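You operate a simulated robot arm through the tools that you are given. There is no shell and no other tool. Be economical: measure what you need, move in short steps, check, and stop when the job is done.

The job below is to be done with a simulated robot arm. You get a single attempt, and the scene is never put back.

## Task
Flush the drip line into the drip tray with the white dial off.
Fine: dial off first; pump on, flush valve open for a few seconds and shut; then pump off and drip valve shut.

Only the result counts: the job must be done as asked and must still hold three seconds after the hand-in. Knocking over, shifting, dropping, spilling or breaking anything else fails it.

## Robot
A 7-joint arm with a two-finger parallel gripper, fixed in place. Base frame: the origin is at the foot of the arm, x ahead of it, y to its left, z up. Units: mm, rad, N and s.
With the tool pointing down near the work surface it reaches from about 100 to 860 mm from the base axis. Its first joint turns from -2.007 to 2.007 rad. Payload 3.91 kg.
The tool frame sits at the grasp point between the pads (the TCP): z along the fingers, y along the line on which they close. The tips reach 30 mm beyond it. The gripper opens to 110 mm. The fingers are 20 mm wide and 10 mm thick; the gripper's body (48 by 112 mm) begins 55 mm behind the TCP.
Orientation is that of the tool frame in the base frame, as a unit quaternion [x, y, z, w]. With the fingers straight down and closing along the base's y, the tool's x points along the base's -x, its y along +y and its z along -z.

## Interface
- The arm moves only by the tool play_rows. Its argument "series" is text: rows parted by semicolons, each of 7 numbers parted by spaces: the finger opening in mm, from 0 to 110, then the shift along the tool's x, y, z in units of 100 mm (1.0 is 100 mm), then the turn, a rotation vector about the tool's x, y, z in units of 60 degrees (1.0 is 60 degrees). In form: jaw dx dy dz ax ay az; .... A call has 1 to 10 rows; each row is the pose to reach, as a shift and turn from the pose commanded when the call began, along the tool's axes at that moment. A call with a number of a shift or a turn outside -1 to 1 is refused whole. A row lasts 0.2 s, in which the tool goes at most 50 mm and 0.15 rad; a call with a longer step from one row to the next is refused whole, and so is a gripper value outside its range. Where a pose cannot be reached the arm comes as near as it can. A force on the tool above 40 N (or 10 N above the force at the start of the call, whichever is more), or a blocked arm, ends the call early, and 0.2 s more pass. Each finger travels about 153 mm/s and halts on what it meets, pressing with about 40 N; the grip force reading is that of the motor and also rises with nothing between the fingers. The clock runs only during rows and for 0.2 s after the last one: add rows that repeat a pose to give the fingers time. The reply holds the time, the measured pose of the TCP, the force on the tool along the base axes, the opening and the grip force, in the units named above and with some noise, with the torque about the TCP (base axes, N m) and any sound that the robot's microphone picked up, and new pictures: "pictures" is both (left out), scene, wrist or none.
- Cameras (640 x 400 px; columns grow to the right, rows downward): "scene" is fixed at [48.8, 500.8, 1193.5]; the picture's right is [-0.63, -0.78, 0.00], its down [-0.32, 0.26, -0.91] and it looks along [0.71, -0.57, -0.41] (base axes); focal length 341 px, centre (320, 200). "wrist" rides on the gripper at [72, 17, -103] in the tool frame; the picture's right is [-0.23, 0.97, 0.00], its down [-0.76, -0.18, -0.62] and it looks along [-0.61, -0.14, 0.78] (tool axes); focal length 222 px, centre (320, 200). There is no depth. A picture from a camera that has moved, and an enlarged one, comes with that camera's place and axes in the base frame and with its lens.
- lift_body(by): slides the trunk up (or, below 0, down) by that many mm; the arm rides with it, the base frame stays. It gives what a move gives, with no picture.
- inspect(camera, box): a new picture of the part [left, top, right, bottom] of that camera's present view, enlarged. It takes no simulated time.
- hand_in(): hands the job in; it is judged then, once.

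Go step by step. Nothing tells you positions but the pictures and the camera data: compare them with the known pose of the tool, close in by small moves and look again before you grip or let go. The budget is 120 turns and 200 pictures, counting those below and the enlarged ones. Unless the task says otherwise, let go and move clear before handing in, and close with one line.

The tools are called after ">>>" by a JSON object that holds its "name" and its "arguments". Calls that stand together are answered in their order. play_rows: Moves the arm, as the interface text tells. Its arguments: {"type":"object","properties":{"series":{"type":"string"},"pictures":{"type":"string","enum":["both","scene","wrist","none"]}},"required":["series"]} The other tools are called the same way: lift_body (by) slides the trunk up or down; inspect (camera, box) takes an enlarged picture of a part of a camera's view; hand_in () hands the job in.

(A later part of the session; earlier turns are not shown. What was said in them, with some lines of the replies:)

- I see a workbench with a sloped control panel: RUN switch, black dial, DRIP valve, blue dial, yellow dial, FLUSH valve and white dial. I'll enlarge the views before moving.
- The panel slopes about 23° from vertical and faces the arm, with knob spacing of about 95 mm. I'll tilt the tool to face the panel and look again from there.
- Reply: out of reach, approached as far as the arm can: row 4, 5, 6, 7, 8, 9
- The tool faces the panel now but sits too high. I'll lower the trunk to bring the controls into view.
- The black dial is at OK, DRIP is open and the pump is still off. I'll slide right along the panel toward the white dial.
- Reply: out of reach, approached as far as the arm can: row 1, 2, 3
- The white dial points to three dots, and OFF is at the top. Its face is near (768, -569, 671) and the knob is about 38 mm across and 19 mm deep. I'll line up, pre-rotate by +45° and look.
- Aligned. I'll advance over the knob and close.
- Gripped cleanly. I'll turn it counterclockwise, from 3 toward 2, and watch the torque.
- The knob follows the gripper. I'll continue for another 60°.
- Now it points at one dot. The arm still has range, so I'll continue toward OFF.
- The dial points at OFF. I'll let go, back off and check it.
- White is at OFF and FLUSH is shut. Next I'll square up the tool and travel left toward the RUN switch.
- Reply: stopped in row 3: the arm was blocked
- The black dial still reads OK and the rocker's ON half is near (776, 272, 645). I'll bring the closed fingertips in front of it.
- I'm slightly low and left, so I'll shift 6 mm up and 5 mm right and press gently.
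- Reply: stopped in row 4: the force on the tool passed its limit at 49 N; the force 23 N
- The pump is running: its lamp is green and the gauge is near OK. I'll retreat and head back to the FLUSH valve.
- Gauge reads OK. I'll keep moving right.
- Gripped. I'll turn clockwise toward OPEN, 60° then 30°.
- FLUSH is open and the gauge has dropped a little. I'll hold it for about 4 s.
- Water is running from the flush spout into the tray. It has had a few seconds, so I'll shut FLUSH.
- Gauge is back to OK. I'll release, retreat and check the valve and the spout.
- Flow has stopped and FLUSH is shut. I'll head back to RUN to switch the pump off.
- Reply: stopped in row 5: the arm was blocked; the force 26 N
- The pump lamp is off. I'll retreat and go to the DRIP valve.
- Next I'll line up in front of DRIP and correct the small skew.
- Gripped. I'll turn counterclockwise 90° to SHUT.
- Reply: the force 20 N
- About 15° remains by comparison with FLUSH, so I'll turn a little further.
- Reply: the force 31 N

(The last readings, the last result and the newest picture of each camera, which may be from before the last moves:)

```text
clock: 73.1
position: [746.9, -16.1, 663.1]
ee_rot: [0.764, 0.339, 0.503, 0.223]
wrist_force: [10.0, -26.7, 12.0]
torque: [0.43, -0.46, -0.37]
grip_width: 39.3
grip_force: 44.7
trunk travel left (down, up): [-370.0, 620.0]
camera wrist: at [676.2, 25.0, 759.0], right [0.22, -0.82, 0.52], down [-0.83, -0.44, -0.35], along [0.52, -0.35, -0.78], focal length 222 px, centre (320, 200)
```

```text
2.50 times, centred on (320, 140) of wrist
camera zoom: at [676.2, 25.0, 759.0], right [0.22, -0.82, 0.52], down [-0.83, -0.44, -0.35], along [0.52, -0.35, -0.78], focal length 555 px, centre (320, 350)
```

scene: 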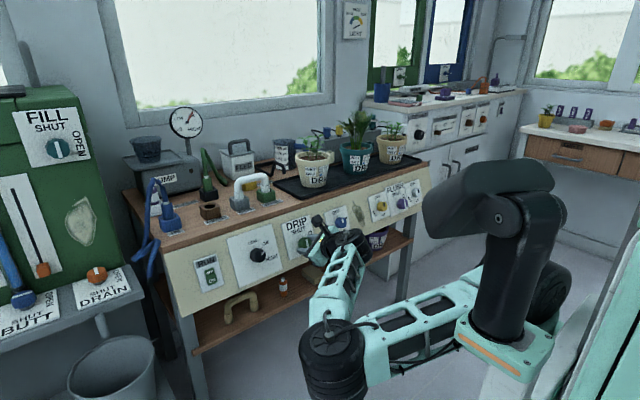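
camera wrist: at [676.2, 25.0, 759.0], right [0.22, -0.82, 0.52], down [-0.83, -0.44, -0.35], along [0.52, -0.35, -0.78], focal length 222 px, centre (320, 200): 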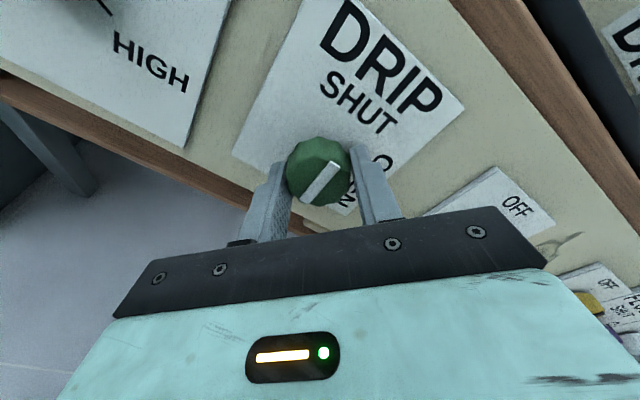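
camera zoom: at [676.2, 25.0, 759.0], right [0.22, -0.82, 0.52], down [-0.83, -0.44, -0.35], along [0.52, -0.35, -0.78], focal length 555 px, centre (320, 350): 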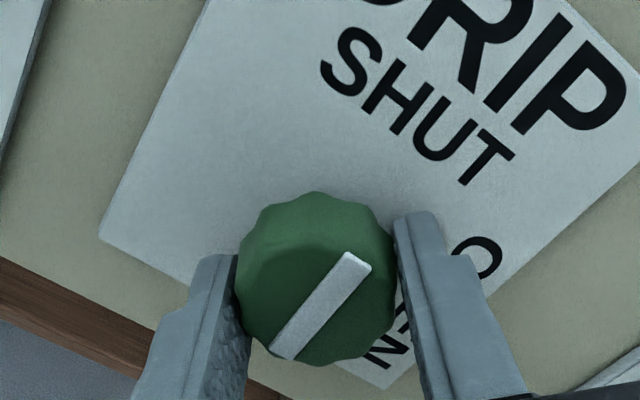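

The bar now lines up with SHUT and the knob has reached its stop, with the fingers slipping on it. I'll release and back off.

>>> {"name": "play_rows", "arguments": {"series": "64 0 0 0 0 0 0; 64 0 0 0 0 0 0; 64 0 0 -0.2 0 0 0; 64 0 0 -0.4 0 0 0; 64 0 0 -0.4 0 0 0", "pictures": "wrist"}}

>>> {"name": "inspect", "arguments": {"camera": "wrist", "box": [200, 60, 440, 220]}}

```text
clock: 74.3
position: [709.2, -13.3, 678.7]
ee_rot: [0.763, 0.34, 0.503, 0.221]
wrist_force: [-0.2, 0.0, -0.1]
torque: [0.0, -0.01, 0.0]
grip_width: 63.8
grip_force: 0.0
trunk travel left (down, up): [-370.0, 620.0]
camera wrist: at [638.9, 27.4, 774.5], right [0.23, -0.82, 0.52], down [-0.83, -0.45, -0.34], along [0.52, -0.35, -0.78], focal length 222 px, centre (320, 200)
```

wrist: 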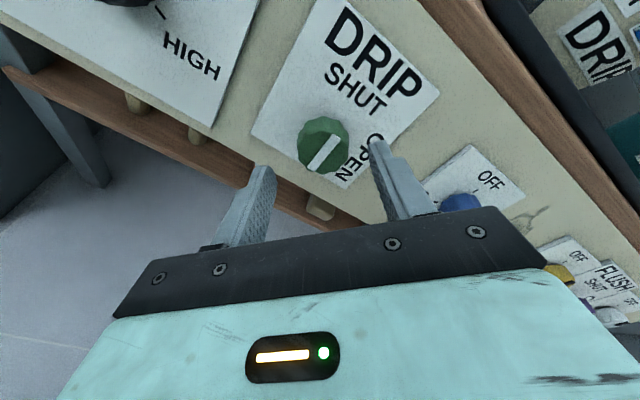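

```text
2.50 times, centred on (320, 140) of wrist
camera zoom: at [638.9, 27.4, 774.5], right [0.23, -0.82, 0.52], down [-0.83, -0.45, -0.34], along [0.52, -0.35, -0.78], focal length 555 px, centre (320, 350)
```

zoom: 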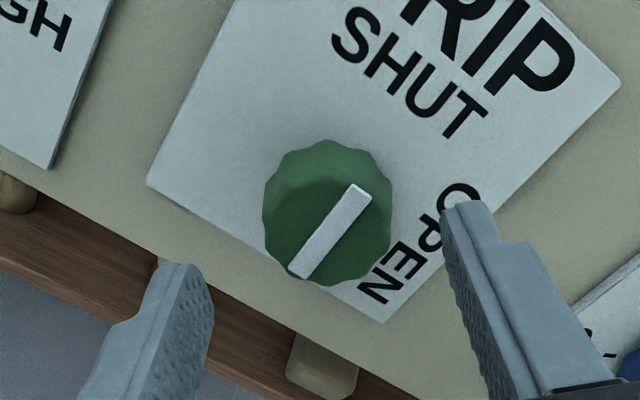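

DRIP is shut. I'll pull clear and take a final check of everything.

>>> {"name": "play_rows", "arguments": {"series": "64 0.1 0 0 0 0 0.14; 64 0.3 0 0 0 0 0.28; 64 0.5 0 0 0 0 0.42; 64 0.5 0 0 0 0 0.56; 64 0.5 0 0 0 0 0.7; 64 0.5 0 0 0 0 0.8", "pictures": "both"}}

>>> {"name": "inspect", "arguments": {"camera": "scene", "box": [140, 90, 440, 300]}}

>>> {"name": "inspect", "arguments": {"camera": "scene", "box": [360, 170, 440, 230]}}

```text
clock: 75.7
position: [723.2, 23.0, 708.8]
ee_rot: [0.836, -0.001, 0.549, -0.004]
wrist_force: [0.3, 0.0, -0.1]
torque: [0.01, 0.01, -0.01]
grip_width: 64.1
grip_force: 0.0
trunk travel left (down, up): [-370.0, 620.0]
camera wrist: at [656.3, 3.6, 815.7], right [-0.09, -0.97, -0.22], down [-0.87, 0.18, -0.45], along [0.48, 0.15, -0.87], focal length 222 px, centre (320, 200)
```

scene: 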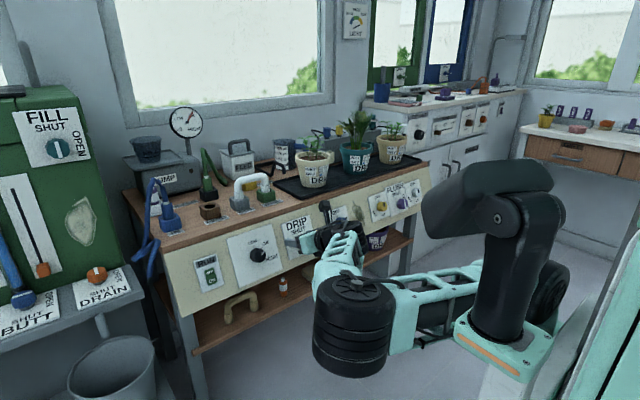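
wrist: 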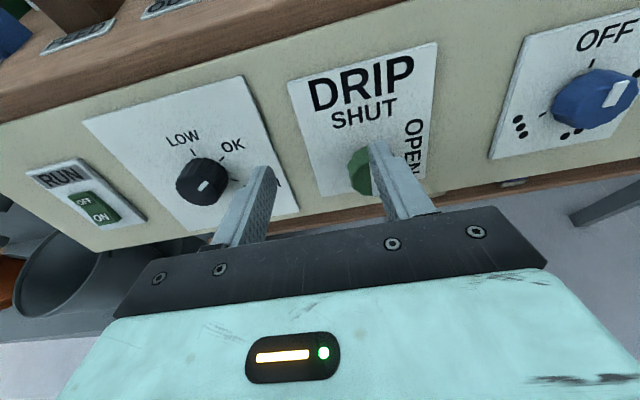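

```text
1.90 times, centred on (290, 195) of scene
camera zoom: at [48.8, 500.8, 1193.5], right [-0.63, -0.78, 0.0], down [-0.32, 0.26, -0.91], along [0.71, -0.57, -0.41], focal length 649 px, centre (377, 210)
```

zoom: 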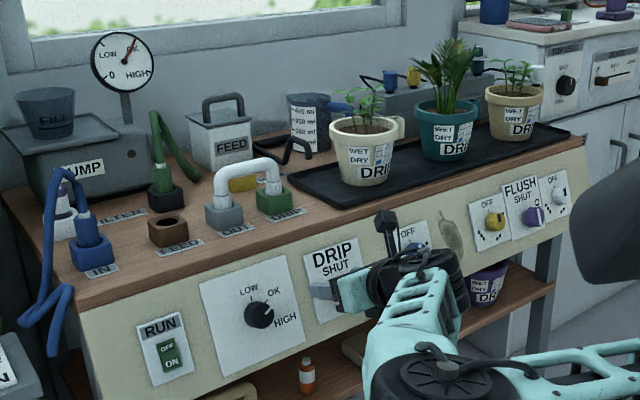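

```text
6.67 times, centred on (400, 200) of scene
camera zoom: at [48.8, 500.8, 1193.5], right [-0.63, -0.78, 0.0], down [-0.32, 0.26, -0.91], along [0.71, -0.57, -0.41], focal length 2271 px, centre (-213, 200)
```

zoom: 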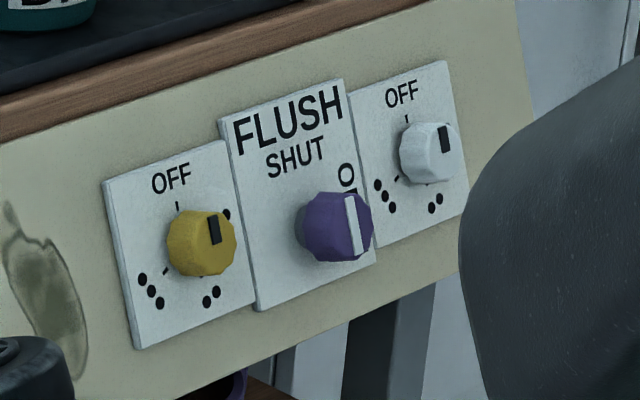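

>>> {"name": "play_rows", "arguments": {"series": "64 0.1 0.3 -0.1 0 0 0; 64 0.2 0.6 -0.2 0 0 0; 64 0.2 0.8 -0.2 0 0 0; 64 0.2 0.8 -0.2 0 0 0", "pictures": "wrist"}}

>>> {"name": "inspect", "arguments": {"camera": "scene", "box": [260, 200, 360, 270]}}

```text
clock: 76.7
position: [713.8, -58.5, 733.2]
ee_rot: [0.836, 0.0, 0.549, -0.003]
wrist_force: [-0.6, 1.1, 0.0]
torque: [0.01, -0.01, -0.02]
grip_width: 64.1
grip_force: 0.0
trunk travel left (down, up): [-370.0, 620.0]
camera wrist: at [647.1, -77.3, 840.0], right [-0.09, -0.97, -0.21], down [-0.87, 0.18, -0.45], along [0.48, 0.15, -0.87], focal length 222 px, centre (320, 200)
```

wrist: 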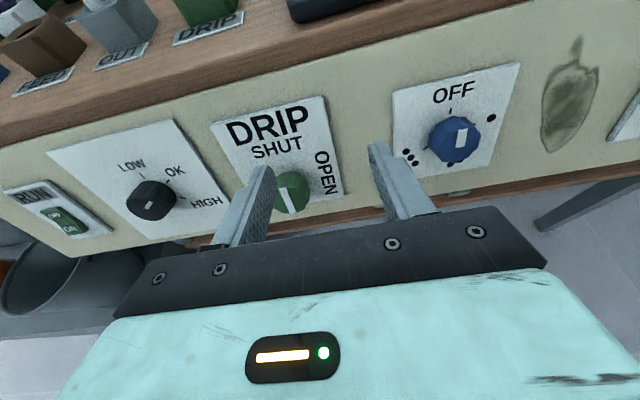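

```text
5.71 times, centred on (310, 235) of scene
camera zoom: at [48.8, 500.8, 1193.5], right [-0.63, -0.78, 0.0], down [-0.32, 0.26, -0.91], along [0.71, -0.57, -0.41], focal length 1946 px, centre (377, 0)
```

zoom: 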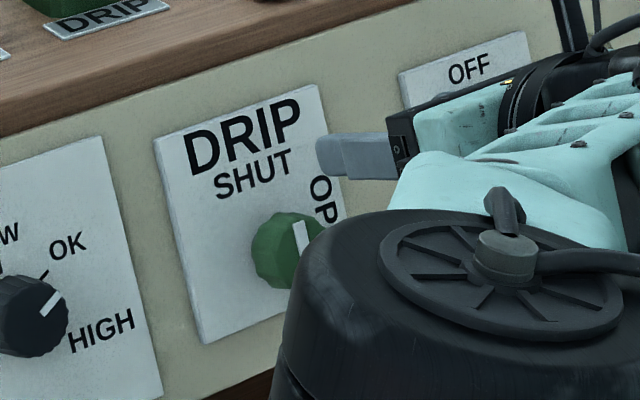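

The DRIP bar points to SHUT, FLUSH is shut, the white dial is at OFF, the pump is off and the arm is clear. I'm handing in.

>>> {"name": "hand_in", "arguments": {}}

```text
The job is handed in.
```

The drip line was flushed into the drip tray for about four seconds with the white dial off; the flush valve is shut again, the pump is off and the drip valve is shut.
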